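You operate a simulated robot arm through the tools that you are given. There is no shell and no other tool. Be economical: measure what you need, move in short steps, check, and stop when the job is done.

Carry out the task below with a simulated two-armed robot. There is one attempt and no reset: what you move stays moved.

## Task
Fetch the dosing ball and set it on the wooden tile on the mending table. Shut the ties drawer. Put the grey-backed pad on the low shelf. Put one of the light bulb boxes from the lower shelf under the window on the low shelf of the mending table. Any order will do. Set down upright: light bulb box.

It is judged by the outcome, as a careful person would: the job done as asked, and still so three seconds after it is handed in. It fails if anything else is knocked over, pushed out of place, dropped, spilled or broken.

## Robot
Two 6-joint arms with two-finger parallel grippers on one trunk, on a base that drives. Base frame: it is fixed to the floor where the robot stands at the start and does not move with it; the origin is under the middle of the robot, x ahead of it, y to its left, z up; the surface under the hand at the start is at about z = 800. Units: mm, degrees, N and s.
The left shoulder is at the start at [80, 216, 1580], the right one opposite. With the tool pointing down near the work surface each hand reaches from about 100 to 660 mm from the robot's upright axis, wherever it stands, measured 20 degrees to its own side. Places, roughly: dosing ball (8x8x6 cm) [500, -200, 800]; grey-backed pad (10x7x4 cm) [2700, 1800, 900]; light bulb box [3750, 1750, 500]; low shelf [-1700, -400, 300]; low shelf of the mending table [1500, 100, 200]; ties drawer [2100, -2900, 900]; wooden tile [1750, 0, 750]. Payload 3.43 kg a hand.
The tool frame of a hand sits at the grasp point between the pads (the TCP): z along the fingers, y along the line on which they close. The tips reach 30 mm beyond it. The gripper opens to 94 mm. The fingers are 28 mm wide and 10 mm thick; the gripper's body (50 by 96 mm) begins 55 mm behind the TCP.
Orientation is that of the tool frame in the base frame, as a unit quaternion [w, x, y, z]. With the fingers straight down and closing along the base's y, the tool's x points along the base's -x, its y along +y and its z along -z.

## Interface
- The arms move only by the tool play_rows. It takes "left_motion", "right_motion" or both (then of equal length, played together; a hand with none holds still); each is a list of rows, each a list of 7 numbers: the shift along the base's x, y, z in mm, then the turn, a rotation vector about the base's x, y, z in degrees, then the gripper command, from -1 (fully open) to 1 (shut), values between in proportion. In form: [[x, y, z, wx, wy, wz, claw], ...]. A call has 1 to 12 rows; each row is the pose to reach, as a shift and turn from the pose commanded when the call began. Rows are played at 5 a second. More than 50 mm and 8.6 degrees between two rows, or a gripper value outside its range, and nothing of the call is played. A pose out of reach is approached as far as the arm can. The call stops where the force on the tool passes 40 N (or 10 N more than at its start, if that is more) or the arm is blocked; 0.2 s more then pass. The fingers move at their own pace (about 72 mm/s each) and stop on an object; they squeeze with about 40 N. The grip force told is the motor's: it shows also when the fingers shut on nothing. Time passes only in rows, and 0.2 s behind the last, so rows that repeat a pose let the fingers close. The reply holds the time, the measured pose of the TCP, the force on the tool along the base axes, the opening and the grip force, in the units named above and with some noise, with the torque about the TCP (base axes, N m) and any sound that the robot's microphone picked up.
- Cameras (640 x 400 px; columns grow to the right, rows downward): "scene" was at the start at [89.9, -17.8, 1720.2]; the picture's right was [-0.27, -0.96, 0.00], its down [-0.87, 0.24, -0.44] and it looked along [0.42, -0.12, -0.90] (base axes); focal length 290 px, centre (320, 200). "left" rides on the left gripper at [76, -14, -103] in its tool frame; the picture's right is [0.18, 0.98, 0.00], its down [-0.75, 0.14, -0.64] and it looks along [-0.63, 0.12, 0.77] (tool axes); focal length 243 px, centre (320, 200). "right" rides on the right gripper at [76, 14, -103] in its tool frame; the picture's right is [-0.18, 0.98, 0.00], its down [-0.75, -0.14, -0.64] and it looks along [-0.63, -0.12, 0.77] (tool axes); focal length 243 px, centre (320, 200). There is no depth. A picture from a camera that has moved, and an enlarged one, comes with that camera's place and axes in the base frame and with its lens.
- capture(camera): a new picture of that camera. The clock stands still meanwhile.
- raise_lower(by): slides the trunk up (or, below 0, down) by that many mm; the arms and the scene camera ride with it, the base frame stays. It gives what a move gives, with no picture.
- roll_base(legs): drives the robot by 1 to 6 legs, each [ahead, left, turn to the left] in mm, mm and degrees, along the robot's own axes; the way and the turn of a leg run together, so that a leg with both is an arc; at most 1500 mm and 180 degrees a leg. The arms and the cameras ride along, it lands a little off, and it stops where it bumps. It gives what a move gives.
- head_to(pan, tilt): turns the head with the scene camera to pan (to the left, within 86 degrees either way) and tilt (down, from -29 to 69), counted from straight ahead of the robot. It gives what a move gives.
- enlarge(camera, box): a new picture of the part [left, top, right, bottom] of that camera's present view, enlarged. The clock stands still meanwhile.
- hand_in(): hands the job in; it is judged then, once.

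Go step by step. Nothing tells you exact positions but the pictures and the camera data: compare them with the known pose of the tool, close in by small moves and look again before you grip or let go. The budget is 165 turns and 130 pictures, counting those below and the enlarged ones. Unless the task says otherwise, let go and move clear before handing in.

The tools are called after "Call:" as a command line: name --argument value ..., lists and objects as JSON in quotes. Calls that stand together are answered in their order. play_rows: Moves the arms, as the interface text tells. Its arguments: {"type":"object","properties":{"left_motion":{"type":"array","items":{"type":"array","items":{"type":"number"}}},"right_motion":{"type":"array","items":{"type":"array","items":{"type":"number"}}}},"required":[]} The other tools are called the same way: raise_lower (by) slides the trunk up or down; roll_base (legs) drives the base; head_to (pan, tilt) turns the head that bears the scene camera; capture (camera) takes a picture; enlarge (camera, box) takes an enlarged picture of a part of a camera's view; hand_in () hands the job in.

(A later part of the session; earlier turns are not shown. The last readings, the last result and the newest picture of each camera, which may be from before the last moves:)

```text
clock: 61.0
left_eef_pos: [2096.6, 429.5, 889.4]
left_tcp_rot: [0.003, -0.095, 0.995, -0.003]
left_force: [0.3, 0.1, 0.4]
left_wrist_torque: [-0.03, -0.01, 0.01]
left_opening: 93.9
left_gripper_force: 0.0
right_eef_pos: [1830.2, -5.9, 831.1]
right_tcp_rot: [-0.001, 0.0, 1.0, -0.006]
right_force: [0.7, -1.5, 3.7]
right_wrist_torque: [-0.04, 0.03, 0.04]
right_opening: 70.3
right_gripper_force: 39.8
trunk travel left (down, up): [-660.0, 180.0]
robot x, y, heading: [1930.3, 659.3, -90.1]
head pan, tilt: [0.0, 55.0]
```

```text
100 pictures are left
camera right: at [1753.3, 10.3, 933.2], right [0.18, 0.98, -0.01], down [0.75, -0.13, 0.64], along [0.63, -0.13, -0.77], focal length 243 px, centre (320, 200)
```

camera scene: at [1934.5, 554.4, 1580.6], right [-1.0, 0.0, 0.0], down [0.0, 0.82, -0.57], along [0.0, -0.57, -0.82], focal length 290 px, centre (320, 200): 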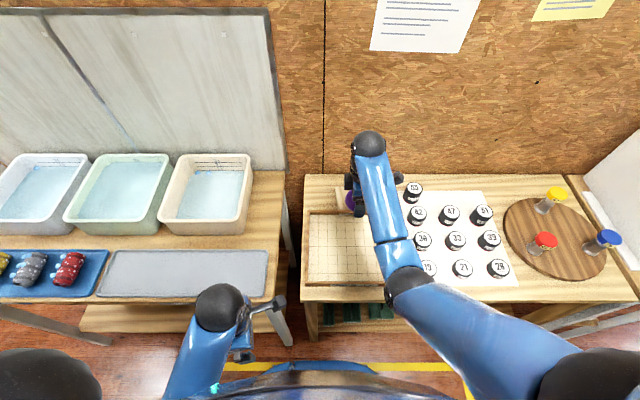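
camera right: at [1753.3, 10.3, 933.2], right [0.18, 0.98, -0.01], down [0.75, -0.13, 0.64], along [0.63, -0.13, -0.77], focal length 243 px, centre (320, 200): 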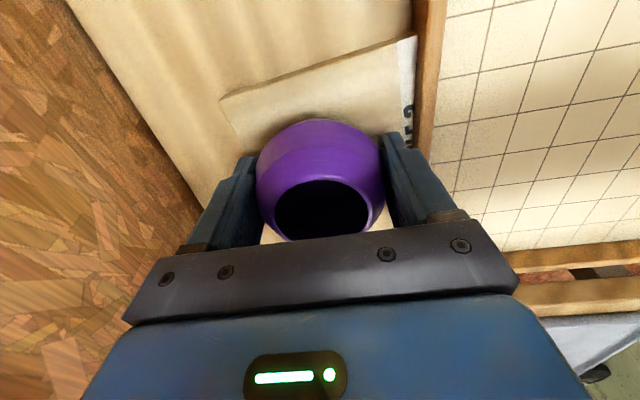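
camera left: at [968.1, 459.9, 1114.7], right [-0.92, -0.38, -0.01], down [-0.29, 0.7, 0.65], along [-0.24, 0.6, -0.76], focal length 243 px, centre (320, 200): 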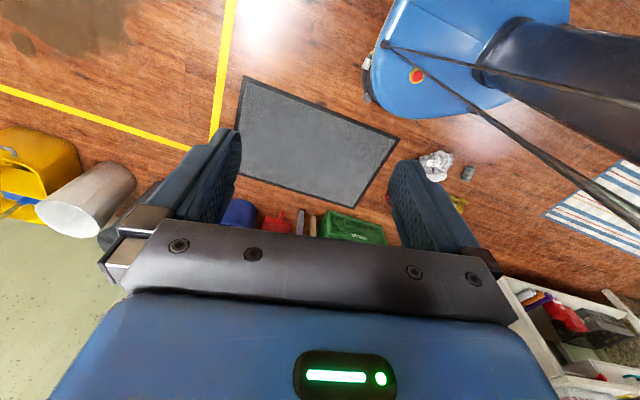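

Ball rests lightly on the tile. Open slightly and lift off.

Call:
play_rows --right_motion '[[0, 0, 0, 0, 0, 0, -0.6], [0, 0, 0, 0, 0, 0, -0.7], [0, 0, 0, 0, 0, 0, -0.72], [0, 0, 15, 0, 0, 0, -0.72], [0, 0, 40, 0, 0, 0, -0.72], [0, 0, 75, 0, 0, 0, -0.8]]'

Call:
capture --camera "right"

```text
clock: 62.4
left_eef_pos: [2097.3, 429.3, 889.6]
left_tcp_rot: [0.004, -0.096, 0.995, -0.002]
left_force: [-0.6, -0.1, -0.2]
left_wrist_torque: [0.0, 0.01, 0.01]
left_opening: 94.3
left_gripper_force: 0.1
right_eef_pos: [1827.3, -6.4, 905.6]
right_tcp_rot: [0.0, -0.001, 1.0, -0.005]
right_force: [0.0, -0.1, -0.2]
right_wrist_torque: [0.0, 0.0, 0.0]
right_opening: 84.5
right_gripper_force: 0.1
trunk travel left (down, up): [-660.0, 180.0]
robot x, y, heading: [1934.1, 656.3, -89.8]
head pan, tilt: [0.0, 55.0]
```

```text
99 pictures are left
camera right: at [1752.5, 10.0, 1008.2], right [0.18, 0.98, -0.01], down [0.75, -0.13, 0.64], along [0.63, -0.13, -0.77], focal length 243 px, centre (320, 200)
```

right: 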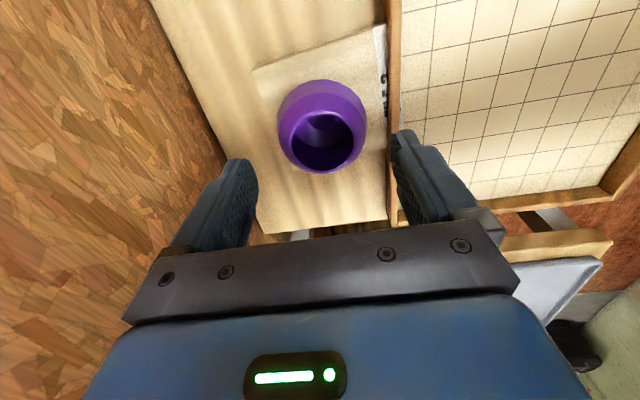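

The ball sits on the tile. I'll read the tile's label to be sure, then draw the arm back.

Call:
enlarge --camera "right" --box '[340, 20, 420, 120]'

Call:
play_rows --right_motion '[[0, 40, 0, 0, 0, 0, -1], [0, 85, 0, 0, 0, 0, -1], [0, 130, 0, 0, 0, 0, -1], [0, 175, 0, 0, 0, 0, -1], [0, 220, 0, 0, 0, 0, -1], [0, 265, 0, 0, 0, 0, -1], [0, 310, 0, 0, 0, 0, -1], [0, 355, 0, 0, 0, 0, -1], [0, 395, 0, 0, 0, 0, -1], [-40, 415, 0, 0, 0, 0, -1], [-80, 430, 0, 0, 0, 0, -1]]'

Call:
head_to --pan -25 --tilt 55

Call:
capture --camera "scene"

```text
4.00 times, centred on (380, 70) of right
camera zoom: at [1752.5, 10.0, 1008.2], right [0.18, 0.98, -0.01], down [0.75, -0.13, 0.64], along [0.63, -0.13, -0.77], focal length 970 px, centre (80, 720)
```

zoom: 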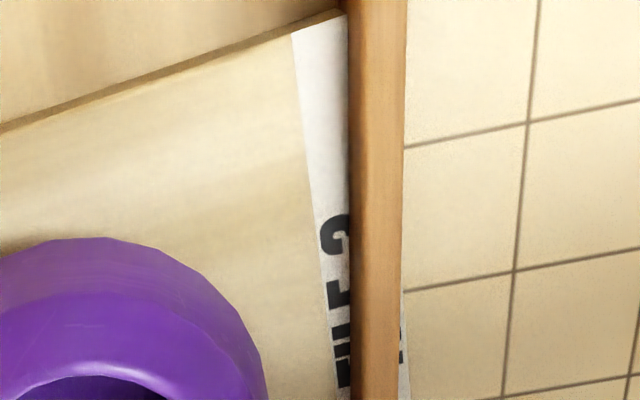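

```text
clock: 64.8
left_eef_pos: [2096.9, 430.5, 890.8]
left_tcp_rot: [0.004, -0.096, 0.995, -0.003]
left_force: [0.9, -0.7, 0.4]
left_wrist_torque: [-0.01, -0.03, 0.02]
left_opening: 93.9
left_gripper_force: 0.0
right_eef_pos: [1747.6, 427.9, 897.2]
right_tcp_rot: [0.0, 0.0, 1.0, -0.008]
right_force: [-0.6, 0.6, 0.2]
right_wrist_torque: [-0.02, -0.01, -0.04]
right_opening: 94.0
right_gripper_force: 0.1
right hand out of reach, approached as far as the arm can: row 4, 5, 6, 7, 8, 9, 10, 11
trunk travel left (down, up): [-660.0, 180.0]
robot x, y, heading: [1928.6, 657.2, -90.0]
head pan, tilt: [0.0, 55.0]
```

```text
clock: 65.7
left_eef_pos: [2096.5, 429.1, 890.5]
left_tcp_rot: [0.004, -0.095, 0.995, -0.002]
left_force: [0.3, -0.8, -0.2]
left_wrist_torque: [0.02, 0.01, 0.02]
left_opening: 94.1
left_gripper_force: 0.1
right_eef_pos: [1747.6, 425.9, 896.8]
right_tcp_rot: [0.0, -0.001, 1.0, -0.008]
right_force: [-0.1, -0.1, -0.8]
right_wrist_torque: [0.01, 0.0, -0.02]
right_opening: 93.9
right_gripper_force: 0.1
trunk travel left (down, up): [-660.0, 180.0]
robot x, y, heading: [1937.4, 658.5, -89.9]
head pan, tilt: [-25.0, 55.0]
```

```text
97 pictures are left
camera scene: at [1903.8, 562.6, 1580.7], right [-0.91, 0.42, 0.0], down [0.34, 0.74, -0.57], along [-0.24, -0.52, -0.82], focal length 290 px, centre (320, 200)
```

scene: 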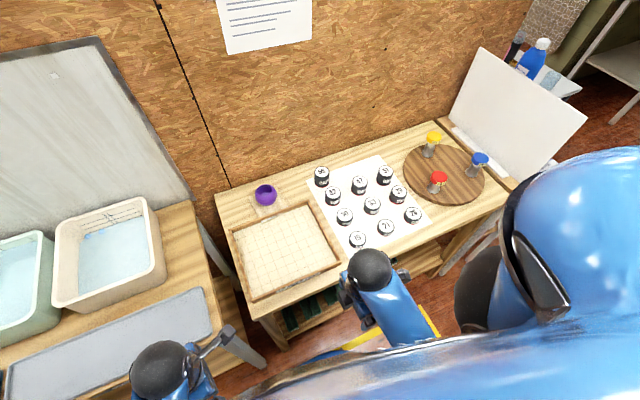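

Done with the ball. I'll back off, turn and drive toward the wall shelves under the window for a look.

Call:
roll_base --legs '[[-220, 0, 0], [0, 0, 90], [650, 0, 0], [0, 0, 90]]'

Call:
head_to --pan -20 --tilt 35

Call:
capture --camera "scene"

```text
clock: 78.3
left_eef_pos: [2431.3, 1094.5, 889.9]
left_tcp_rot: [-0.003, 0.996, 0.092, -0.003]
left_force: [-0.1, -0.5, 0.2]
left_wrist_torque: [0.01, 0.0, 0.0]
left_opening: 94.1
left_gripper_force: 0.2
right_eef_pos: [2782.2, 1094.7, 896.8]
right_tcp_rot: [-0.008, 1.0, -0.005, 0.0]
right_force: [-0.9, -1.2, 0.1]
right_wrist_torque: [-0.01, 0.0, 0.01]
right_opening: 94.2
right_gripper_force: 0.1
trunk travel left (down, up): [-660.0, 180.0]
robot x, y, heading: [2592.6, 863.8, 89.8]
head pan, tilt: [-25.0, 55.0]
```

```text
clock: 79.1
left_eef_pos: [2432.1, 1093.2, 891.5]
left_tcp_rot: [-0.003, 0.996, 0.091, -0.003]
left_force: [-1.2, 0.0, -0.1]
left_wrist_torque: [-0.01, -0.02, 0.02]
left_opening: 93.9
left_gripper_force: 0.1
right_eef_pos: [2782.4, 1094.1, 896.4]
right_tcp_rot: [-0.007, 1.0, -0.005, -0.001]
right_force: [-0.1, -0.6, 0.0]
right_wrist_torque: [0.03, 0.04, 0.0]
right_opening: 94.0
right_gripper_force: 0.0
trunk travel left (down, up): [-660.0, 180.0]
robot x, y, heading: [2592.8, 864.1, 89.8]
head pan, tilt: [-20.0, 35.0]
```

```text
96 pictures are left
camera scene: at [2624.1, 974.4, 1608.9], right [0.94, -0.35, 0.0], down [-0.2, -0.54, -0.82], along [0.29, 0.77, -0.57], focal length 290 px, centre (320, 200)
```

scene: 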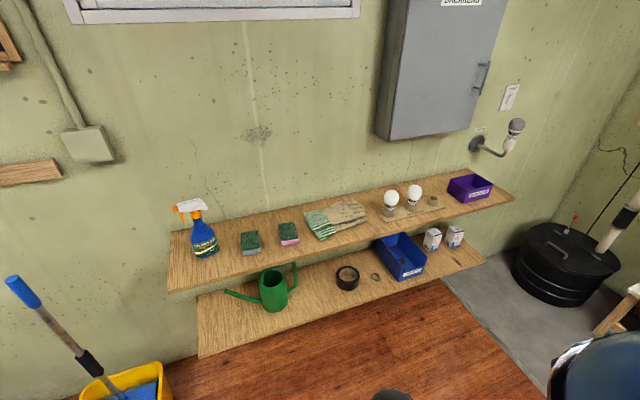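

Call:
enlarge --camera "scene" --box '[170, 190, 330, 310]'

Call:
enlarge --camera "scene" --box '[360, 170, 520, 290]'

```text
3.33 times, centred on (250, 250) of scene
camera zoom: at [2624.1, 974.4, 1608.9], right [0.94, -0.35, 0.0], down [-0.2, -0.54, -0.82], along [0.29, 0.77, -0.57], focal length 967 px, centre (553, 33)
```

zoom: 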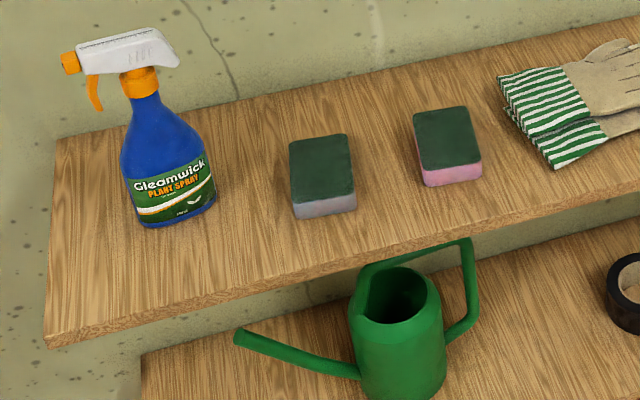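

```text
3.33 times, centred on (440, 230) of scene
camera zoom: at [2624.1, 974.4, 1608.9], right [0.94, -0.35, 0.0], down [-0.2, -0.54, -0.82], along [0.29, 0.77, -0.57], focal length 967 px, centre (-80, 100)
```

zoom: 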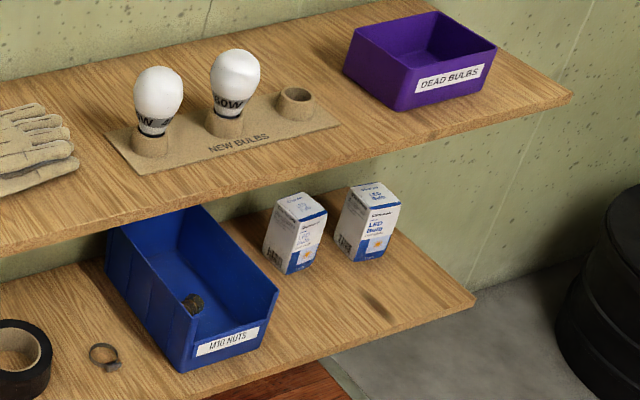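

The grey-backed pad is the left one (grey underside), about [2660, 1736]; the other is pink-backed. Two bulb boxes stand on the lower shelf near [3590–3715, 1825]. I'll raise the trunk, approach the pad and turn the left hand to close along x.

Call:
raise_lower --by 170

Call:
roll_base --legs '[[300, -200, 0]]'

Call:
play_rows --left_motion '[[10, 10, 0, 0, 0, 8, -1], [15, 20, 0, 0, 0, 16, -1], [20, 30, 0, 0, 0, 24, -1], [25, 40, 0, 0, 0, 32, -1], [25, 50, 0, 0, 0, 40, -1], [25, 60, 0, 0, 0, 48, -1], [25, 70, 0, 0, 0, 56, -1], [25, 80, 0, 0, 0, 64, -1], [25, 90, 0, 0, 0, 72, -1], [25, 95, 0, 0, 0, 80, -1]]'

Call:
capture --camera "left"

Call:
head_to --pan 10 --tilt 45

Call:
capture --camera "scene"

```text
clock: 81.0
left_eef_pos: [2431.2, 1093.9, 1061.3]
left_tcp_rot: [-0.002, 0.996, 0.091, -0.004]
left_force: [-1.7, 0.3, 0.2]
left_wrist_torque: [0.02, 0.0, -0.04]
left_opening: 94.0
left_gripper_force: 0.2
right_eef_pos: [2782.1, 1093.5, 1067.4]
right_tcp_rot: [-0.006, 1.0, -0.004, 0.0]
right_force: [-0.4, -0.7, 0.2]
right_wrist_torque: [-0.01, -0.03, 0.02]
right_opening: 93.7
right_gripper_force: 0.1
trunk travel left (down, up): [-830.0, 10.0]
robot x, y, heading: [2594.7, 862.4, 89.9]
head pan, tilt: [-20.0, 35.0]
```

```text
clock: 83.4
left_eef_pos: [2629.0, 1395.2, 1060.2]
left_tcp_rot: [-0.004, 0.995, 0.095, -0.003]
left_force: [-0.2, -1.1, 0.1]
left_wrist_torque: [0.03, -0.01, 0.03]
left_opening: 93.9
left_gripper_force: 0.1
right_eef_pos: [2978.3, 1397.1, 1068.4]
right_tcp_rot: [-0.009, 1.0, 0.0, 0.002]
right_force: [0.6, -0.6, 0.0]
right_wrist_torque: [0.0, -0.04, 0.06]
right_opening: 94.2
right_gripper_force: 0.0
trunk travel left (down, up): [-830.0, 10.0]
robot x, y, heading: [2789.8, 1168.0, 89.9]
head pan, tilt: [-20.0, 35.0]
```

```text
clock: 85.6
left_eef_pos: [2542.8, 1483.3, 1035.4]
left_tcp_rot: [0.0, 0.703, 0.711, -0.003]
left_force: [-0.2, 0.6, 0.0]
left_wrist_torque: [0.0, 0.01, 0.02]
left_opening: 94.0
left_gripper_force: 0.1
left hand out of reach, approached as far as the arm can: row 1, 2, 3, 4, 5, 6, 7, 8, 9, 10
right_eef_pos: [2978.6, 1399.7, 1067.9]
right_tcp_rot: [-0.007, 1.0, 0.001, 0.0]
right_force: [-0.1, 0.5, 0.2]
right_wrist_torque: [0.02, 0.0, -0.01]
right_opening: 94.1
right_gripper_force: 0.0
trunk travel left (down, up): [-830.0, 10.0]
robot x, y, heading: [2792.7, 1169.7, 89.7]
head pan, tilt: [-20.0, 35.0]
```

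```text
93 pictures are left
camera left: at [2527.8, 1560.3, 1137.7], right [0.98, 0.2, 0.0], down [0.15, -0.75, 0.64], along [0.12, -0.63, -0.76], focal length 243 px, centre (320, 200)
```

left: 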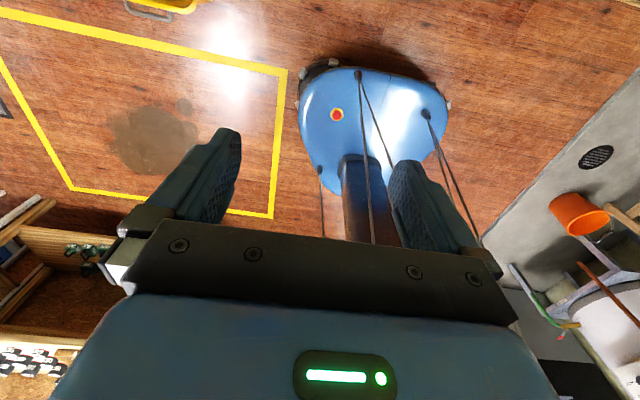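

```text
clock: 86.5
left_eef_pos: [2543.3, 1483.4, 1034.9]
left_tcp_rot: [0.0, 0.704, 0.711, -0.002]
left_force: [-0.1, 0.1, 0.5]
left_wrist_torque: [-0.01, 0.01, -0.01]
left_opening: 94.0
left_gripper_force: 0.1
right_eef_pos: [2980.8, 1399.7, 1067.5]
right_tcp_rot: [-0.008, 1.0, 0.0, 0.0]
right_force: [-0.1, -0.3, -0.2]
right_wrist_torque: [0.01, -0.01, 0.02]
right_opening: 94.3
right_gripper_force: 0.0
trunk travel left (down, up): [-830.0, 10.0]
robot x, y, heading: [2795.6, 1163.8, 90.0]
head pan, tilt: [10.0, 45.0]
```

```text
92 pictures are left
camera scene: at [2779.8, 1276.0, 1764.2], right [0.98, 0.17, 0.0], down [0.12, -0.7, -0.71], along [-0.12, 0.7, -0.71], focal length 290 px, centre (320, 200)
```

scene: 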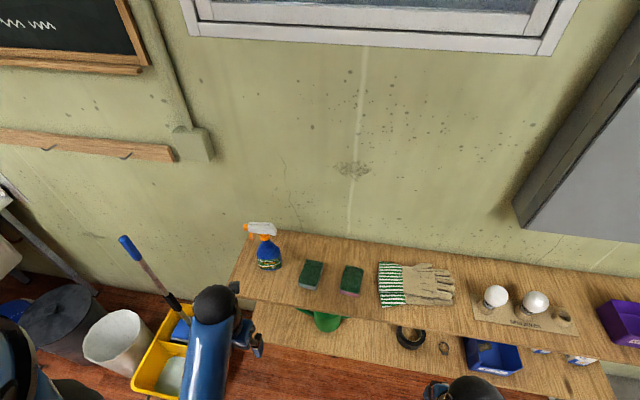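

I'll shift the left hand over to above the pad and look with its camera.

Call:
play_rows --left_motion '[[40, 15, 0, 0, 0, 0, -1], [80, 30, 0, 0, 0, 0, -1], [110, 60, 0, 0, 0, 0, -1], [118, 100, 0, 0, 0, 0, -1], [118, 140, 0, 0, 0, 0, -1], [118, 180, 0, 0, 0, 0, -1], [118, 220, 0, 0, 0, 0, -1], [118, 250, 0, 0, 0, 0, -1], [118, 250, -20, 0, 0, 0, -1]]'

Call:
capture --camera "left"

Call:
enlarge --camera "scene" --box '[220, 200, 420, 360]'

```text
clock: 88.5
left_eef_pos: [2515.2, 1707.1, 1032.6]
left_tcp_rot: [0.001, 0.706, 0.709, -0.004]
left_force: [-0.3, -0.3, 0.0]
left_wrist_torque: [0.01, 0.02, 0.01]
left_opening: 93.7
left_gripper_force: 0.0
left hand out of reach, approached as far as the arm can: row 1, 2, 3, 4, 5, 6, 7, 8, 9
right_eef_pos: [2980.9, 1400.2, 1067.3]
right_tcp_rot: [-0.008, 1.0, 0.001, 0.0]
right_force: [0.0, -0.4, 1.3]
right_wrist_torque: [-0.02, 0.0, -0.02]
right_opening: 93.9
right_gripper_force: 0.1
trunk travel left (down, up): [-830.0, 10.0]
robot x, y, heading: [2792.6, 1167.8, 90.1]
head pan, tilt: [10.0, 45.0]
```

```text
91 pictures are left
camera left: at [2500.4, 1785.7, 1134.6], right [0.98, 0.19, -0.01], down [0.15, -0.75, 0.65], along [0.12, -0.64, -0.76], focal length 243 px, centre (320, 200)
```

left: 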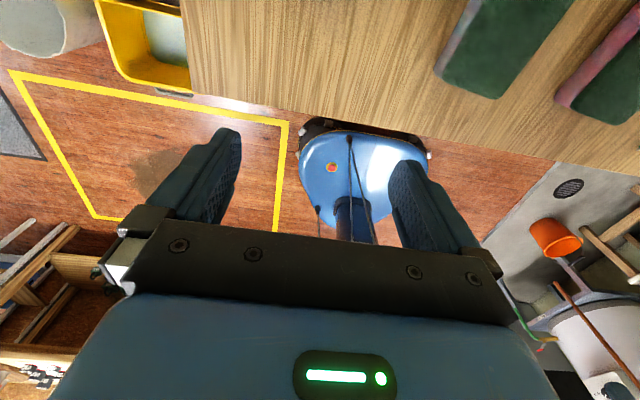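

```text
2.50 times, centred on (320, 280) of scene
camera zoom: at [2779.3, 1276.5, 1764.1], right [0.98, 0.17, 0.0], down [0.12, -0.7, -0.71], along [-0.12, 0.7, -0.71], focal length 726 px, centre (320, 0)
```

zoom: 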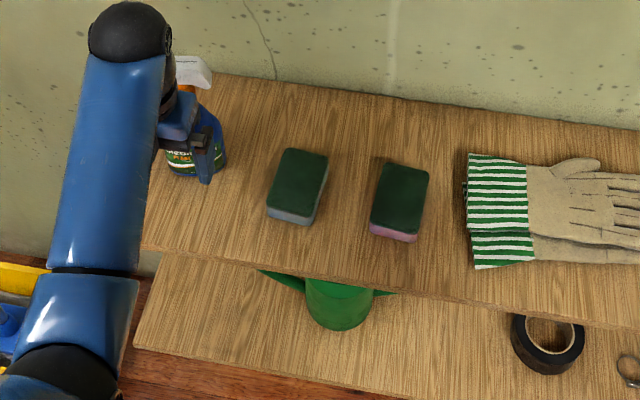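

The hand is clamped by wrist limits because it's turned 180° from its natural pose. I'll retreat and unwind it.

Call:
play_rows --left_motion '[[0, -45, 0, 0, 0, 0, -1], [0, -90, 0, 0, 0, 0, -1], [0, -135, 0, 0, 0, -8, -1], [0, -180, 0, 0, 0, -16, -1], [0, -220, 0, 0, 0, -24, -1], [20, -240, 0, 0, 0, -32, -1], [30, -250, 0, 0, 0, -40, -1], [40, -250, 0, 0, 0, -48, -1], [50, -250, 0, 0, 0, -56, -1], [60, -250, 0, 0, 0, -64, -1], [70, -250, 0, 0, 0, -72, -1], [80, -250, 0, 0, 0, -80, -1]]'

Call:
play_rows --left_motion '[[0, 0, 0, 0, 0, -8.5, -1], [0, 0, 0, 0, 0, -17, -1], [0, 0, 0, 0, 0, -25, -1], [0, 0, 0, 0, 0, -33.5, -1], [0, 0, 0, 0, 0, -42, -1], [0, 0, 0, 0, 0, -50, -1], [0, 0, 0, 0, 0, -58.5, -1], [0, 0, 0, 0, 0, -67, -1], [0, 0, 0, 0, 0, -75, -1], [0, 0, 0, 0, 0, -83.5, -1], [0, 0, 0, 0, 0, -92, -1], [0, 0, 0, 0, 0, -100, -1]]'

```text
clock: 91.1
left_eef_pos: [2593.0, 1458.4, 1031.7]
left_tcp_rot: [-0.003, 0.996, 0.094, -0.003]
left_force: [1.0, -0.4, -0.3]
left_wrist_torque: [0.01, -0.02, 0.01]
left_opening: 94.0
left_gripper_force: 0.0
right_eef_pos: [2980.9, 1398.4, 1066.7]
right_tcp_rot: [-0.009, 1.0, 0.0, 0.0]
right_force: [-0.1, 1.0, 0.6]
right_wrist_torque: [0.02, 0.0, 0.03]
right_opening: 94.0
right_gripper_force: 0.0
trunk travel left (down, up): [-830.0, 10.0]
robot x, y, heading: [2791.4, 1164.0, 90.0]
head pan, tilt: [10.0, 45.0]
```

```text
clock: 93.7
left_eef_pos: [2593.8, 1460.0, 1031.4]
left_tcp_rot: [-0.004, 0.712, -0.702, 0.0]
left_force: [0.1, -0.3, 0.7]
left_wrist_torque: [-0.01, 0.0, 0.0]
left_opening: 93.9
left_gripper_force: 0.1
right_eef_pos: [2980.6, 1400.5, 1067.9]
right_tcp_rot: [-0.008, 1.0, 0.0, 0.001]
right_force: [0.4, -1.1, -0.2]
right_wrist_torque: [0.02, -0.02, -0.03]
right_opening: 93.8
right_gripper_force: 0.0
trunk travel left (down, up): [-830.0, 10.0]
robot x, y, heading: [2796.0, 1169.5, 90.1]
head pan, tilt: [10.0, 45.0]
```

Now move toward the pad, [2665, ~1700], and look.

Call:
play_rows --left_motion '[[35, 20, 0, 0, 0, 0, -1], [65, 50, 0, 0, 0, 0, -1], [72, 90, 0, 0, 0, 0, -1], [72, 130, 0, 0, 0, 0, -1], [72, 170, 0, 0, 0, 0, -1], [72, 210, 0, 0, 0, 0, -1], [72, 240, 0, 0, 0, 0, -1]]'

Call:
capture --camera "left"

```text
clock: 95.3
left_eef_pos: [2662.2, 1699.6, 1033.0]
left_tcp_rot: [-0.005, 0.713, -0.701, -0.001]
left_force: [1.1, 0.5, -0.1]
left_wrist_torque: [0.01, 0.02, -0.02]
left_opening: 93.9
left_gripper_force: 0.1
right_eef_pos: [2981.0, 1401.5, 1065.5]
right_tcp_rot: [-0.006, 1.0, 0.0, 0.0]
right_force: [-0.3, 1.1, -0.3]
right_wrist_torque: [-0.02, -0.01, 0.03]
right_opening: 94.2
right_gripper_force: 0.0
trunk travel left (down, up): [-830.0, 10.0]
robot x, y, heading: [2791.5, 1167.1, 90.3]
head pan, tilt: [10.0, 45.0]
```

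```text
89 pictures are left
camera left: at [2677.8, 1623.1, 1133.9], right [-0.98, -0.2, -0.01], down [-0.16, 0.75, 0.65], along [-0.12, 0.63, -0.76], focal length 243 px, centre (320, 200)
```

left: 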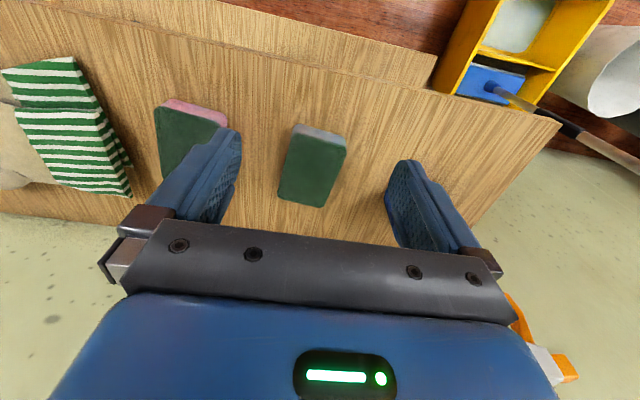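

Pad centre ≈ [2659, 1781], top about 888. Move over it and lower part-way.

Call:
play_rows --left_motion '[[-2, 40, 0, 0, 0, 0, -1], [-3, 80, 0, 0, 0, 0, -1], [-3, 81, -40, 0, 0, 0, -1], [-3, 81, -80, 0, 0, 0, -1], [-3, 81, -100, 0, 0, 0, -1]]'

Call:
capture --camera "left"

```text
clock: 96.5
left_eef_pos: [2662.1, 1780.2, 930.8]
left_tcp_rot: [-0.005, 0.713, -0.701, -0.001]
left_force: [-0.8, 0.8, 0.2]
left_wrist_torque: [-0.03, 0.0, 0.01]
left_opening: 93.9
left_gripper_force: 0.1
right_eef_pos: [2981.0, 1401.3, 1066.7]
right_tcp_rot: [-0.008, 1.0, 0.001, 0.0]
right_force: [1.0, 0.3, -0.5]
right_wrist_torque: [-0.03, 0.02, 0.02]
right_opening: 93.9
right_gripper_force: 0.1
trunk travel left (down, up): [-830.0, 10.0]
robot x, y, heading: [2793.5, 1168.5, 90.1]
head pan, tilt: [10.0, 45.0]
```

```text
88 pictures are left
camera left: at [2676.7, 1703.7, 1032.5], right [-0.98, -0.2, -0.01], down [-0.16, 0.75, 0.65], along [-0.12, 0.64, -0.76], focal length 243 px, centre (320, 200)
```

left: 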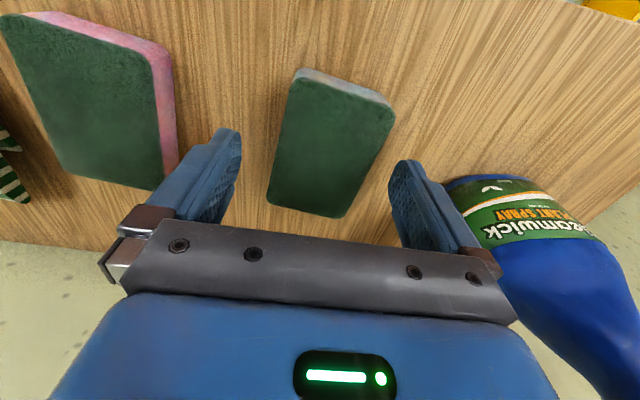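

Aligned. Lower around the pad, close.

Call:
play_rows --left_motion '[[-4, 0, -20, 0, 0, 0, -1], [-4, 0, -35, 0, 0, 0, -1], [-4, 0, -42, 0, 0, 0, -1], [-4, 0, -42, 0, 0, 0, -1]]'

Call:
capture --camera "left"

```text
clock: 97.5
left_eef_pos: [2658.4, 1779.5, 890.7]
left_tcp_rot: [-0.005, 0.713, -0.701, -0.002]
left_force: [-0.3, -3.4, 8.5]
left_wrist_torque: [-0.15, 0.46, -0.01]
left_opening: 94.0
left_gripper_force: 0.0
right_eef_pos: [2980.2, 1397.8, 1067.0]
right_tcp_rot: [-0.008, 1.0, 0.0, 0.0]
right_force: [0.5, -0.4, -0.2]
right_wrist_torque: [0.01, 0.0, 0.01]
right_opening: 94.1
right_gripper_force: 0.1
trunk travel left (down, up): [-830.0, 10.0]
robot x, y, heading: [2795.7, 1165.9, 90.0]
head pan, tilt: [10.0, 45.0]
```

```text
87 pictures are left
camera left: at [2673.0, 1703.2, 992.5], right [-0.98, -0.2, -0.01], down [-0.16, 0.75, 0.65], along [-0.12, 0.64, -0.76], focal length 243 px, centre (320, 200)
```

left: 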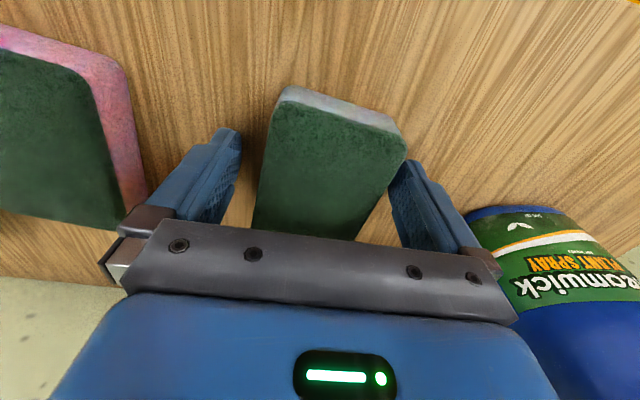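

Light touch on the shelf. Lift 3 mm, shift a touch, and close.

Call:
play_rows --left_motion '[[-3, 0, 4, 0, 0, 0, -1], [-4, 0, 4, 0, 0, 0, -0.4], [-4, 0, 4, 0, 0, 0, 0.2], [-4, 0, 4, 0, 0, 0, 1], [-4, 0, 4, 0, 0, 0, 1]]'

Call:
capture --camera "left"

```text
clock: 98.7
left_eef_pos: [2654.1, 1778.5, 893.2]
left_tcp_rot: [-0.005, 0.712, -0.702, 0.0]
left_force: [0.1, 0.4, 0.1]
left_wrist_torque: [0.01, -0.01, 0.01]
left_opening: 67.9
left_gripper_force: 40.2
right_eef_pos: [2980.7, 1400.9, 1066.7]
right_tcp_rot: [-0.008, 1.0, 0.0, 0.0]
right_force: [-1.1, 0.1, -0.1]
right_wrist_torque: [0.01, 0.04, -0.01]
right_opening: 94.0
right_gripper_force: 0.1
trunk travel left (down, up): [-830.0, 10.0]
robot x, y, heading: [2791.9, 1168.2, 90.0]
head pan, tilt: [10.0, 45.0]
```

```text
86 pictures are left
camera left: at [2669.3, 1703.1, 995.4], right [-0.98, -0.2, -0.01], down [-0.16, 0.75, 0.65], along [-0.12, 0.63, -0.76], focal length 243 px, centre (320, 200)
```

left: 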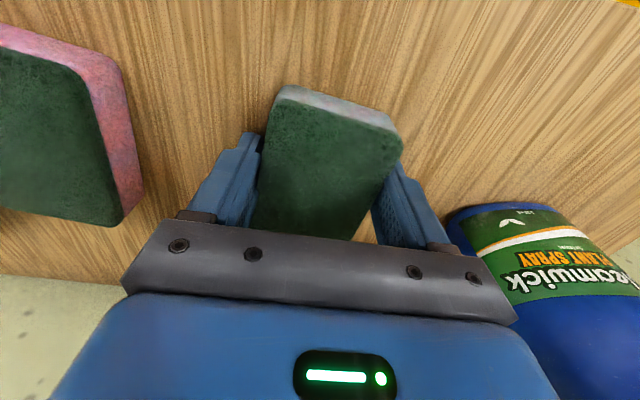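

Gripped. Lift and draw back over the shelf front.

Call:
play_rows --left_motion '[[0, 0, 30, 0, 0, 0, 1], [0, 0, 70, 0, 0, 0, 1], [0, 0, 110, 0, 0, 0, 1], [5, -40, 130, 0, 0, 0, 1], [5, -85, 130, 0, 0, 0, 1], [5, -130, 130, 0, 0, 0, 1], [5, -175, 130, 0, 0, 0, 1], [5, -220, 130, 0, 0, 0, 1], [5, -265, 130, 0, 0, 0, 1], [0, -310, 130, 0, 0, 0, 1], [0, -340, 130, 0, 0, 0, 1]]'

Call:
capture --camera "scene"

```text
clock: 101.1
left_eef_pos: [2654.6, 1439.6, 1024.1]
left_tcp_rot: [-0.004, 0.714, -0.701, -0.001]
left_force: [0.5, 0.0, -1.2]
left_wrist_torque: [0.03, 0.04, 0.01]
left_opening: 66.9
left_gripper_force: 40.1
right_eef_pos: [2978.7, 1398.6, 1067.6]
right_tcp_rot: [-0.008, 1.0, -0.001, 0.0]
right_force: [0.8, 0.3, 0.6]
right_wrist_torque: [0.01, 0.03, 0.02]
right_opening: 93.9
right_gripper_force: 0.1
trunk travel left (down, up): [-830.0, 10.0]
robot x, y, heading: [2795.7, 1167.7, 90.0]
head pan, tilt: [10.0, 45.0]
```

```text
85 pictures are left
camera scene: at [2779.2, 1274.3, 1764.3], right [0.98, 0.17, 0.0], down [0.12, -0.7, -0.71], along [-0.12, 0.7, -0.71], focal length 290 px, centre (320, 200)
```

scene: 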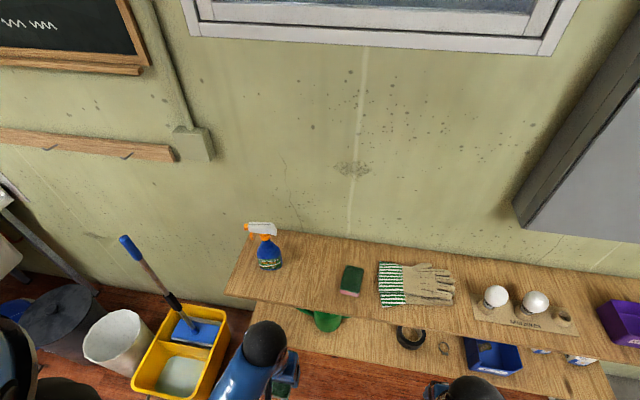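

Pad held. Drive right to stand before the bulb boxes.

Call:
roll_base --legs '[[-60, 0, 0], [0, -700, 0]]'

Call:
head_to --pan -5 --tilt 45

Call:
capture --camera "scene"

```text
clock: 105.5
left_eef_pos: [3352.2, 1379.2, 1023.2]
left_tcp_rot: [-0.006, 0.712, -0.702, -0.001]
left_force: [-0.3, -1.0, -0.7]
left_wrist_torque: [-0.02, -0.01, 0.03]
left_opening: 66.8
left_gripper_force: 39.6
right_eef_pos: [3677.7, 1338.5, 1067.7]
right_tcp_rot: [-0.007, 1.0, -0.002, 0.001]
right_force: [0.1, 0.4, -0.5]
right_wrist_torque: [0.03, -0.04, -0.06]
right_opening: 94.3
right_gripper_force: 0.1
trunk travel left (down, up): [-830.0, 10.0]
robot x, y, heading: [3490.9, 1103.7, 90.0]
head pan, tilt: [10.0, 45.0]
```

```text
clock: 106.3
left_eef_pos: [3353.2, 1379.8, 1023.1]
left_tcp_rot: [-0.004, 0.712, -0.702, 0.0]
left_force: [1.1, 0.6, -0.1]
left_wrist_torque: [0.0, -0.01, 0.02]
left_opening: 66.8
left_gripper_force: 39.8
right_eef_pos: [3677.9, 1338.1, 1067.0]
right_tcp_rot: [-0.008, 1.0, -0.002, 0.0]
right_force: [-0.7, -1.0, 1.0]
right_wrist_torque: [-0.03, 0.0, 0.0]
right_opening: 94.1
right_gripper_force: 0.0
trunk travel left (down, up): [-830.0, 10.0]
robot x, y, heading: [3494.1, 1105.0, 90.0]
head pan, tilt: [-5.0, 45.0]
```

```text
84 pictures are left
camera scene: at [3498.4, 1215.6, 1764.2], right [1.0, -0.09, 0.0], down [-0.06, -0.7, -0.71], along [0.06, 0.7, -0.71], focal length 290 px, centre (320, 200)
```

scene: 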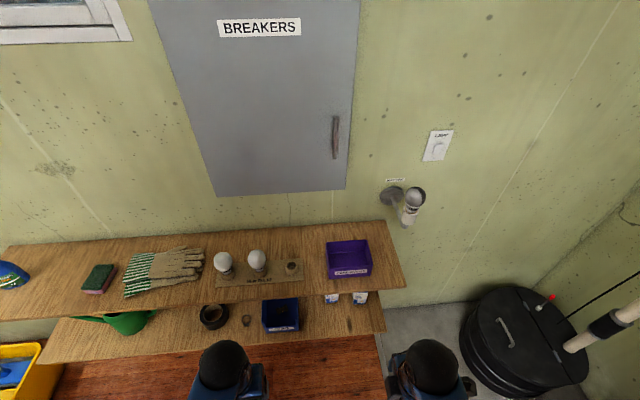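

I'll turn the right hand to its natural pose (closing along x), then lower the trunk.

Call:
play_rows --right_motion '[[0, 0, 0, 0, 0, -8, -1], [0, 0, 0, 0, 0, -16, -1], [0, 0, 0, 0, 0, -24, -1], [0, 0, 0, 0, 0, -32, -1], [0, 0, 0, 0, 0, -40, -1], [0, 0, 0, 0, 0, -48, -1], [0, 0, 0, 0, 0, -56, -1], [0, 0, 0, 0, 0, -64, -1], [0, 0, 0, 0, 0, -72, -1], [0, 0, 0, 0, 0, -80, -1], [0, 0, 0, 0, 0, -88, -1], [0, 0, 0, 0, 0, -90, -1]]'

Call:
raise_lower --by -600

Call:
play_rows --right_motion '[[0, 10, 20, 8, 0, 0, -1], [0, 20, 40, 16, 0, 0, -1], [0, 30, 60, 24, 0, 0, -1], [0, 40, 80, 32, 0, 0, -1], [0, 50, 90, 40, 0, 0, -1], [0, 60, 100, 48, 0, 0, -1], [0, 60, 100, 54, 0, 0, -1]]'

Call:
capture --camera "right"

Call:
capture --camera "scene"

```text
clock: 108.9
left_eef_pos: [3354.1, 1380.0, 1022.8]
left_tcp_rot: [-0.004, 0.712, -0.702, -0.001]
left_force: [-0.2, 0.6, -1.0]
left_wrist_torque: [-0.01, -0.01, -0.03]
left_opening: 66.9
left_gripper_force: 40.3
right_eef_pos: [3678.9, 1335.9, 1062.6]
right_tcp_rot: [0.006, -0.705, 0.709, -0.005]
right_force: [-0.2, -0.1, -0.6]
right_wrist_torque: [-0.01, 0.02, 0.05]
right_opening: 93.8
right_gripper_force: 0.0
right hand out of reach, approached as far as the arm can: row 10, 11, 12
trunk travel left (down, up): [-830.0, 10.0]
robot x, y, heading: [3494.3, 1105.7, 90.1]
head pan, tilt: [-5.0, 45.0]
```

```text
refused: -600 is not a number from -400 to 400
```

```text
clock: 110.5
left_eef_pos: [3354.6, 1379.0, 1024.6]
left_tcp_rot: [-0.004, 0.713, -0.702, -0.002]
left_force: [-0.1, 0.7, 0.5]
left_wrist_torque: [0.0, -0.02, 0.02]
left_opening: 67.0
left_gripper_force: 39.7
right_eef_pos: [3673.3, 1405.8, 1117.6]
right_tcp_rot: [0.327, -0.626, 0.633, 0.319]
right_force: [-0.2, -0.7, 0.4]
right_wrist_torque: [0.03, -0.04, 0.01]
right_opening: 93.7
right_gripper_force: 0.0
right hand out of reach, approached as far as the arm can: row 1, 2, 3, 4, 5, 6, 7
trunk travel left (down, up): [-830.0, 10.0]
robot x, y, heading: [3489.3, 1106.4, 90.2]
head pan, tilt: [-5.0, 45.0]
```

```text
83 pictures are left
camera right: at [3658.4, 1279.8, 1115.2], right [-0.98, 0.12, 0.14], down [0.14, -0.08, 0.99], along [0.13, 0.99, 0.07], focal length 243 px, centre (320, 200)
```

right: 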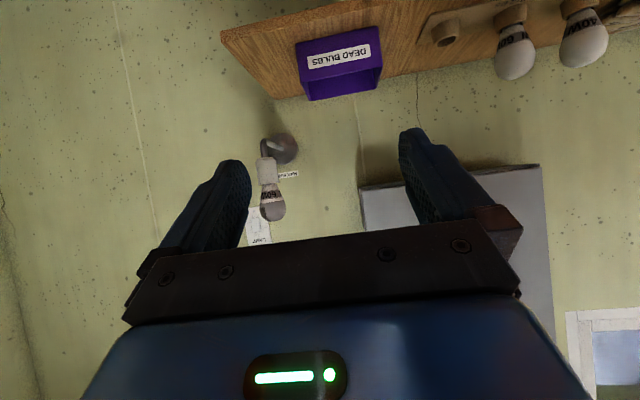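

```text
82 pictures are left
camera scene: at [3499.7, 1215.0, 1764.2], right [1.0, -0.09, 0.0], down [-0.06, -0.7, -0.71], along [0.06, 0.7, -0.71], focal length 290 px, centre (320, 200)
```

scene: 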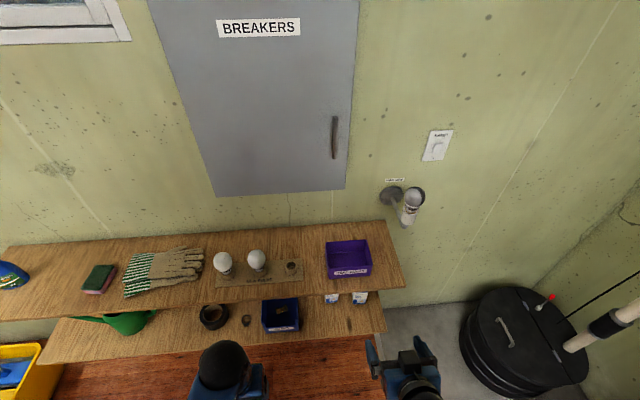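

Tilt works. Lower the trunk in two moves and look.

Call:
raise_lower --by -400

Call:
raise_lower --by -150

Call:
capture --camera "right"

Call:
head_to --pan -20 --tilt 30

Call:
capture --camera "scene"

```text
clock: 114.3
left_eef_pos: [3353.1, 1379.0, 622.6]
left_tcp_rot: [-0.004, 0.712, -0.702, 0.0]
left_force: [-0.6, -0.3, 0.3]
left_wrist_torque: [0.05, 0.02, 0.0]
left_opening: 66.7
left_gripper_force: 40.0
right_eef_pos: [3674.4, 1407.0, 717.4]
right_tcp_rot: [0.326, -0.626, 0.633, 0.317]
right_force: [0.6, -0.1, 0.0]
right_wrist_torque: [0.02, -0.01, 0.02]
right_opening: 94.0
right_gripper_force: 0.1
trunk travel left (down, up): [-430.0, 410.0]
robot x, y, heading: [3491.9, 1109.5, 90.1]
head pan, tilt: [-5.0, 45.0]
```

```text
clock: 116.1
left_eef_pos: [3354.0, 1380.1, 473.7]
left_tcp_rot: [-0.004, 0.712, -0.702, 0.0]
left_force: [0.1, -0.3, -0.9]
left_wrist_torque: [0.01, -0.05, 0.01]
left_opening: 66.9
left_gripper_force: 40.6
right_eef_pos: [3674.4, 1407.2, 567.4]
right_tcp_rot: [0.326, -0.627, 0.633, 0.317]
right_force: [-0.1, -0.6, 0.3]
right_wrist_torque: [0.03, 0.01, 0.0]
right_opening: 94.0
right_gripper_force: 0.1
trunk travel left (down, up): [-280.0, 560.0]
robot x, y, heading: [3493.3, 1102.1, 89.6]
head pan, tilt: [-5.0, 45.0]
```

```text
81 pictures are left
camera right: at [3658.0, 1280.0, 565.3], right [-0.98, 0.12, 0.14], down [0.13, -0.08, 0.99], along [0.13, 0.99, 0.06], focal length 243 px, centre (320, 200)
```

right: 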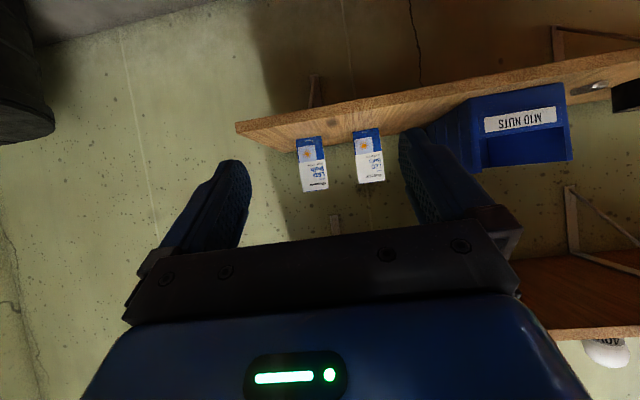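

```text
clock: 116.9
left_eef_pos: [3353.7, 1379.3, 474.6]
left_tcp_rot: [-0.004, 0.712, -0.702, -0.001]
left_force: [0.0, -0.7, -0.5]
left_wrist_torque: [0.03, -0.01, -0.01]
left_opening: 66.8
left_gripper_force: 40.5
right_eef_pos: [3673.8, 1407.0, 567.9]
right_tcp_rot: [0.326, -0.626, 0.633, 0.317]
right_force: [0.1, -0.5, 0.4]
right_wrist_torque: [0.01, 0.02, 0.01]
right_opening: 94.0
right_gripper_force: 0.0
trunk travel left (down, up): [-280.0, 560.0]
robot x, y, heading: [3493.0, 1104.9, 89.9]
head pan, tilt: [-20.0, 30.0]
```

```text
80 pictures are left
camera scene: at [3522.6, 1219.4, 1236.7], right [0.94, -0.34, 0.0], down [-0.17, -0.47, -0.87], along [0.3, 0.81, -0.5], focal length 290 px, centre (320, 200)
```

scene: 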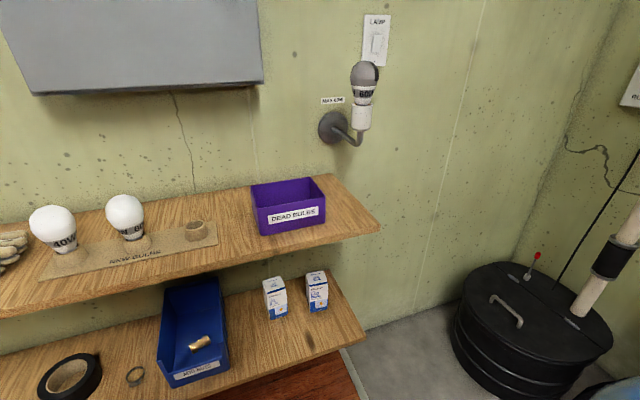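

Right-hand box centre ≈ [3740, 1836, 516], about 62 wide. Drive in a little, align the hand and look again.

Call:
roll_base --legs '[[120, 0, 0]]'

Call:
play_rows --right_motion '[[30, 30, 0, 0, 0, 0, -1], [55, 60, -5, 0, 0, 0, -1], [65, 90, -10, 0, 0, 0, -1], [65, 130, -15, 0, 0, 0, -1], [65, 165, -20, 0, 0, 0, -1]]'

Call:
capture --camera "right"

Call:
capture --camera "scene"

```text
clock: 118.1
left_eef_pos: [3352.8, 1495.9, 472.7]
left_tcp_rot: [-0.004, 0.711, -0.703, -0.001]
left_force: [0.1, 0.5, -0.2]
left_wrist_torque: [0.03, 0.01, 0.02]
left_opening: 67.0
left_gripper_force: 39.9
right_eef_pos: [3674.5, 1523.4, 566.7]
right_tcp_rot: [0.326, -0.626, 0.634, 0.317]
right_force: [0.5, 0.6, -0.5]
right_wrist_torque: [-0.01, 0.0, -0.03]
right_opening: 93.9
right_gripper_force: 0.1
trunk travel left (down, up): [-280.0, 560.0]
robot x, y, heading: [3492.1, 1218.8, 89.9]
head pan, tilt: [-20.0, 30.0]
```

```text
clock: 119.3
left_eef_pos: [3354.2, 1496.8, 473.1]
left_tcp_rot: [-0.004, 0.711, -0.703, -0.001]
left_force: [-0.1, 0.8, 0.3]
left_wrist_torque: [0.04, 0.02, 0.02]
left_opening: 66.8
left_gripper_force: 40.2
right_eef_pos: [3741.2, 1689.2, 546.2]
right_tcp_rot: [0.326, -0.627, 0.632, 0.318]
right_force: [1.4, 0.5, 0.1]
right_wrist_torque: [0.02, -0.02, 0.03]
right_opening: 93.9
right_gripper_force: 0.1
trunk travel left (down, up): [-280.0, 560.0]
robot x, y, heading: [3490.0, 1223.0, 89.7]
head pan, tilt: [-20.0, 30.0]
```

```text
79 pictures are left
camera right: at [3724.1, 1562.4, 544.9], right [-0.98, 0.12, 0.14], down [0.13, -0.08, 0.99], along [0.13, 0.99, 0.06], focal length 243 px, centre (320, 200)
```

right: 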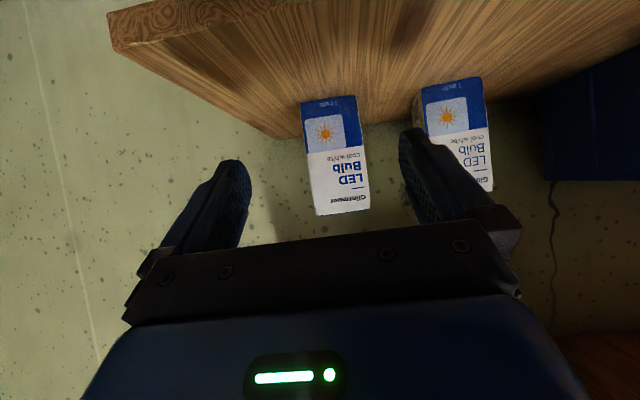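

```text
78 pictures are left
camera scene: at [3523.2, 1336.5, 1236.7], right [0.94, -0.34, 0.0], down [-0.17, -0.47, -0.87], along [0.3, 0.81, -0.5], focal length 290 px, centre (320, 200)
```

scene: 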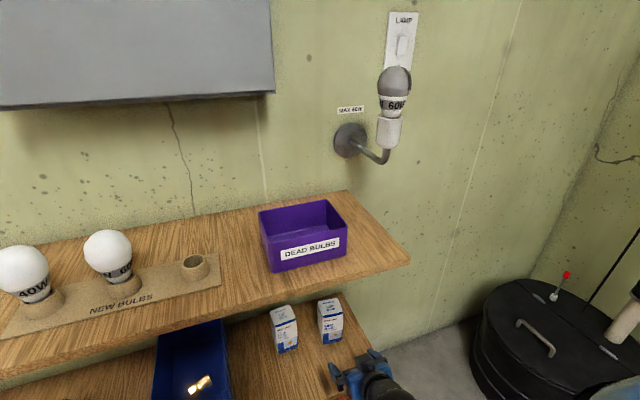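

Aligned within a few mm. Advance around the box.

Call:
play_rows --right_motion '[[-6, 40, 0, 0, 0, 0, -1], [-6, 80, 0, 0, 0, 0, -1], [-6, 110, 0, 0, 0, 0, -1], [-6, 135, 0, 0, 0, 0, -1], [-6, 135, 0, 0, 0, 0, -1]]'

Call:
capture --camera "right"

Call:
capture --camera "scene"

```text
clock: 120.5
left_eef_pos: [3353.3, 1495.8, 474.4]
left_tcp_rot: [-0.004, 0.712, -0.702, -0.001]
left_force: [0.6, 0.5, -0.3]
left_wrist_torque: [0.02, -0.01, 0.05]
left_opening: 66.8
left_gripper_force: 39.9
right_eef_pos: [3732.0, 1823.1, 547.6]
right_tcp_rot: [0.326, -0.626, 0.633, 0.317]
right_force: [-0.8, 0.7, 0.1]
right_wrist_torque: [0.0, -0.01, -0.02]
right_opening: 93.9
right_gripper_force: 0.1
trunk travel left (down, up): [-280.0, 560.0]
robot x, y, heading: [3493.4, 1222.2, 89.4]
head pan, tilt: [-20.0, 30.0]
```

```text
77 pictures are left
camera right: at [3717.1, 1697.0, 545.8], right [-0.98, 0.12, 0.14], down [0.13, -0.08, 0.99], along [0.13, 0.99, 0.06], focal length 243 px, centre (320, 200)
```

right: 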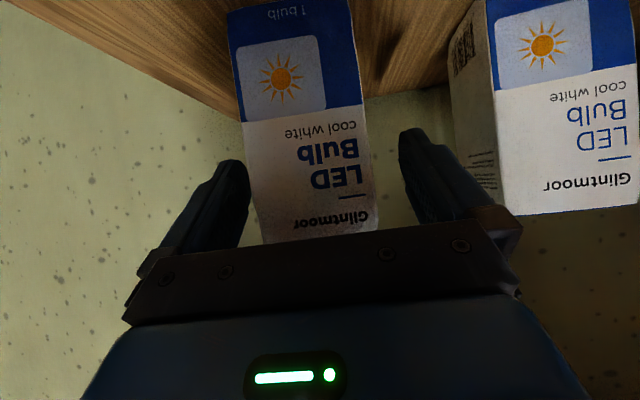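

```text
76 pictures are left
camera scene: at [3523.0, 1335.7, 1236.8], right [0.94, -0.34, 0.0], down [-0.17, -0.47, -0.87], along [0.3, 0.81, -0.5], focal length 290 px, centre (320, 200)
```

scene: 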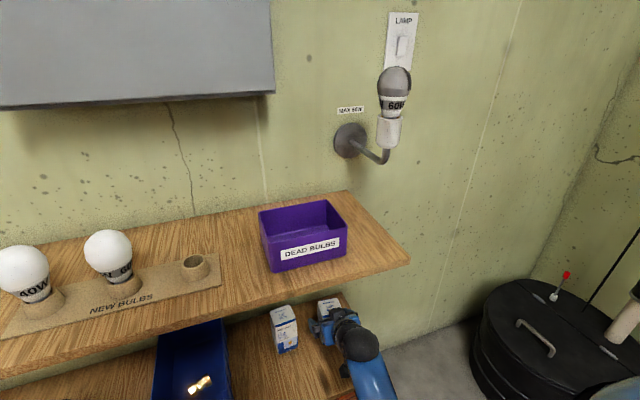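

Box centred between fingers. Close and lift slightly.

Call:
play_rows --right_motion '[[0, 3, 0, 0, 0, 0, -0.4], [0, 3, 0, 0, 0, 0, 0.2], [0, 3, 0, 0, 0, 0, 1], [0, 3, 0, 0, 0, 0, 1], [0, 3, 8, 0, 0, 0, 1], [0, 3, 18, 0, 0, 0, 1], [0, 3, 25, 0, 0, 0, 1]]'

Call:
capture --camera "right"

```text
clock: 122.1
left_eef_pos: [3353.9, 1495.9, 473.7]
left_tcp_rot: [-0.005, 0.712, -0.702, -0.001]
left_force: [0.4, 0.0, 0.4]
left_wrist_torque: [0.03, 0.0, -0.01]
left_opening: 66.9
left_gripper_force: 39.8
right_eef_pos: [3732.7, 1825.9, 571.7]
right_tcp_rot: [0.326, -0.627, 0.633, 0.317]
right_force: [0.6, -0.3, -0.6]
right_wrist_torque: [-0.03, 0.01, -0.04]
right_opening: 65.7
right_gripper_force: 40.1
trunk travel left (down, up): [-280.0, 560.0]
robot x, y, heading: [3493.1, 1223.0, 89.8]
head pan, tilt: [-20.0, 30.0]
```

```text
75 pictures are left
camera right: at [3717.3, 1699.5, 569.7], right [-0.98, 0.12, 0.14], down [0.13, -0.08, 0.99], along [0.13, 0.99, 0.06], focal length 243 px, centre (320, 200)
```

right: 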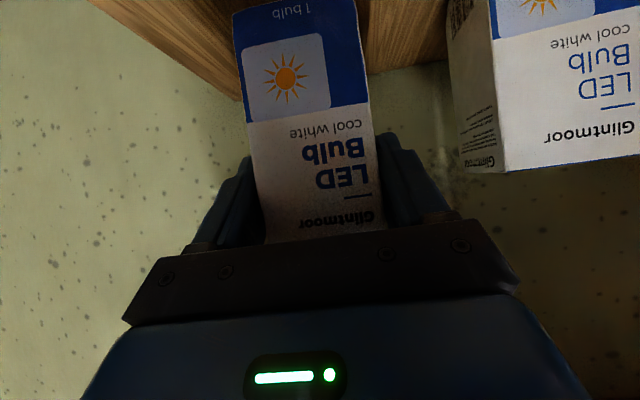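

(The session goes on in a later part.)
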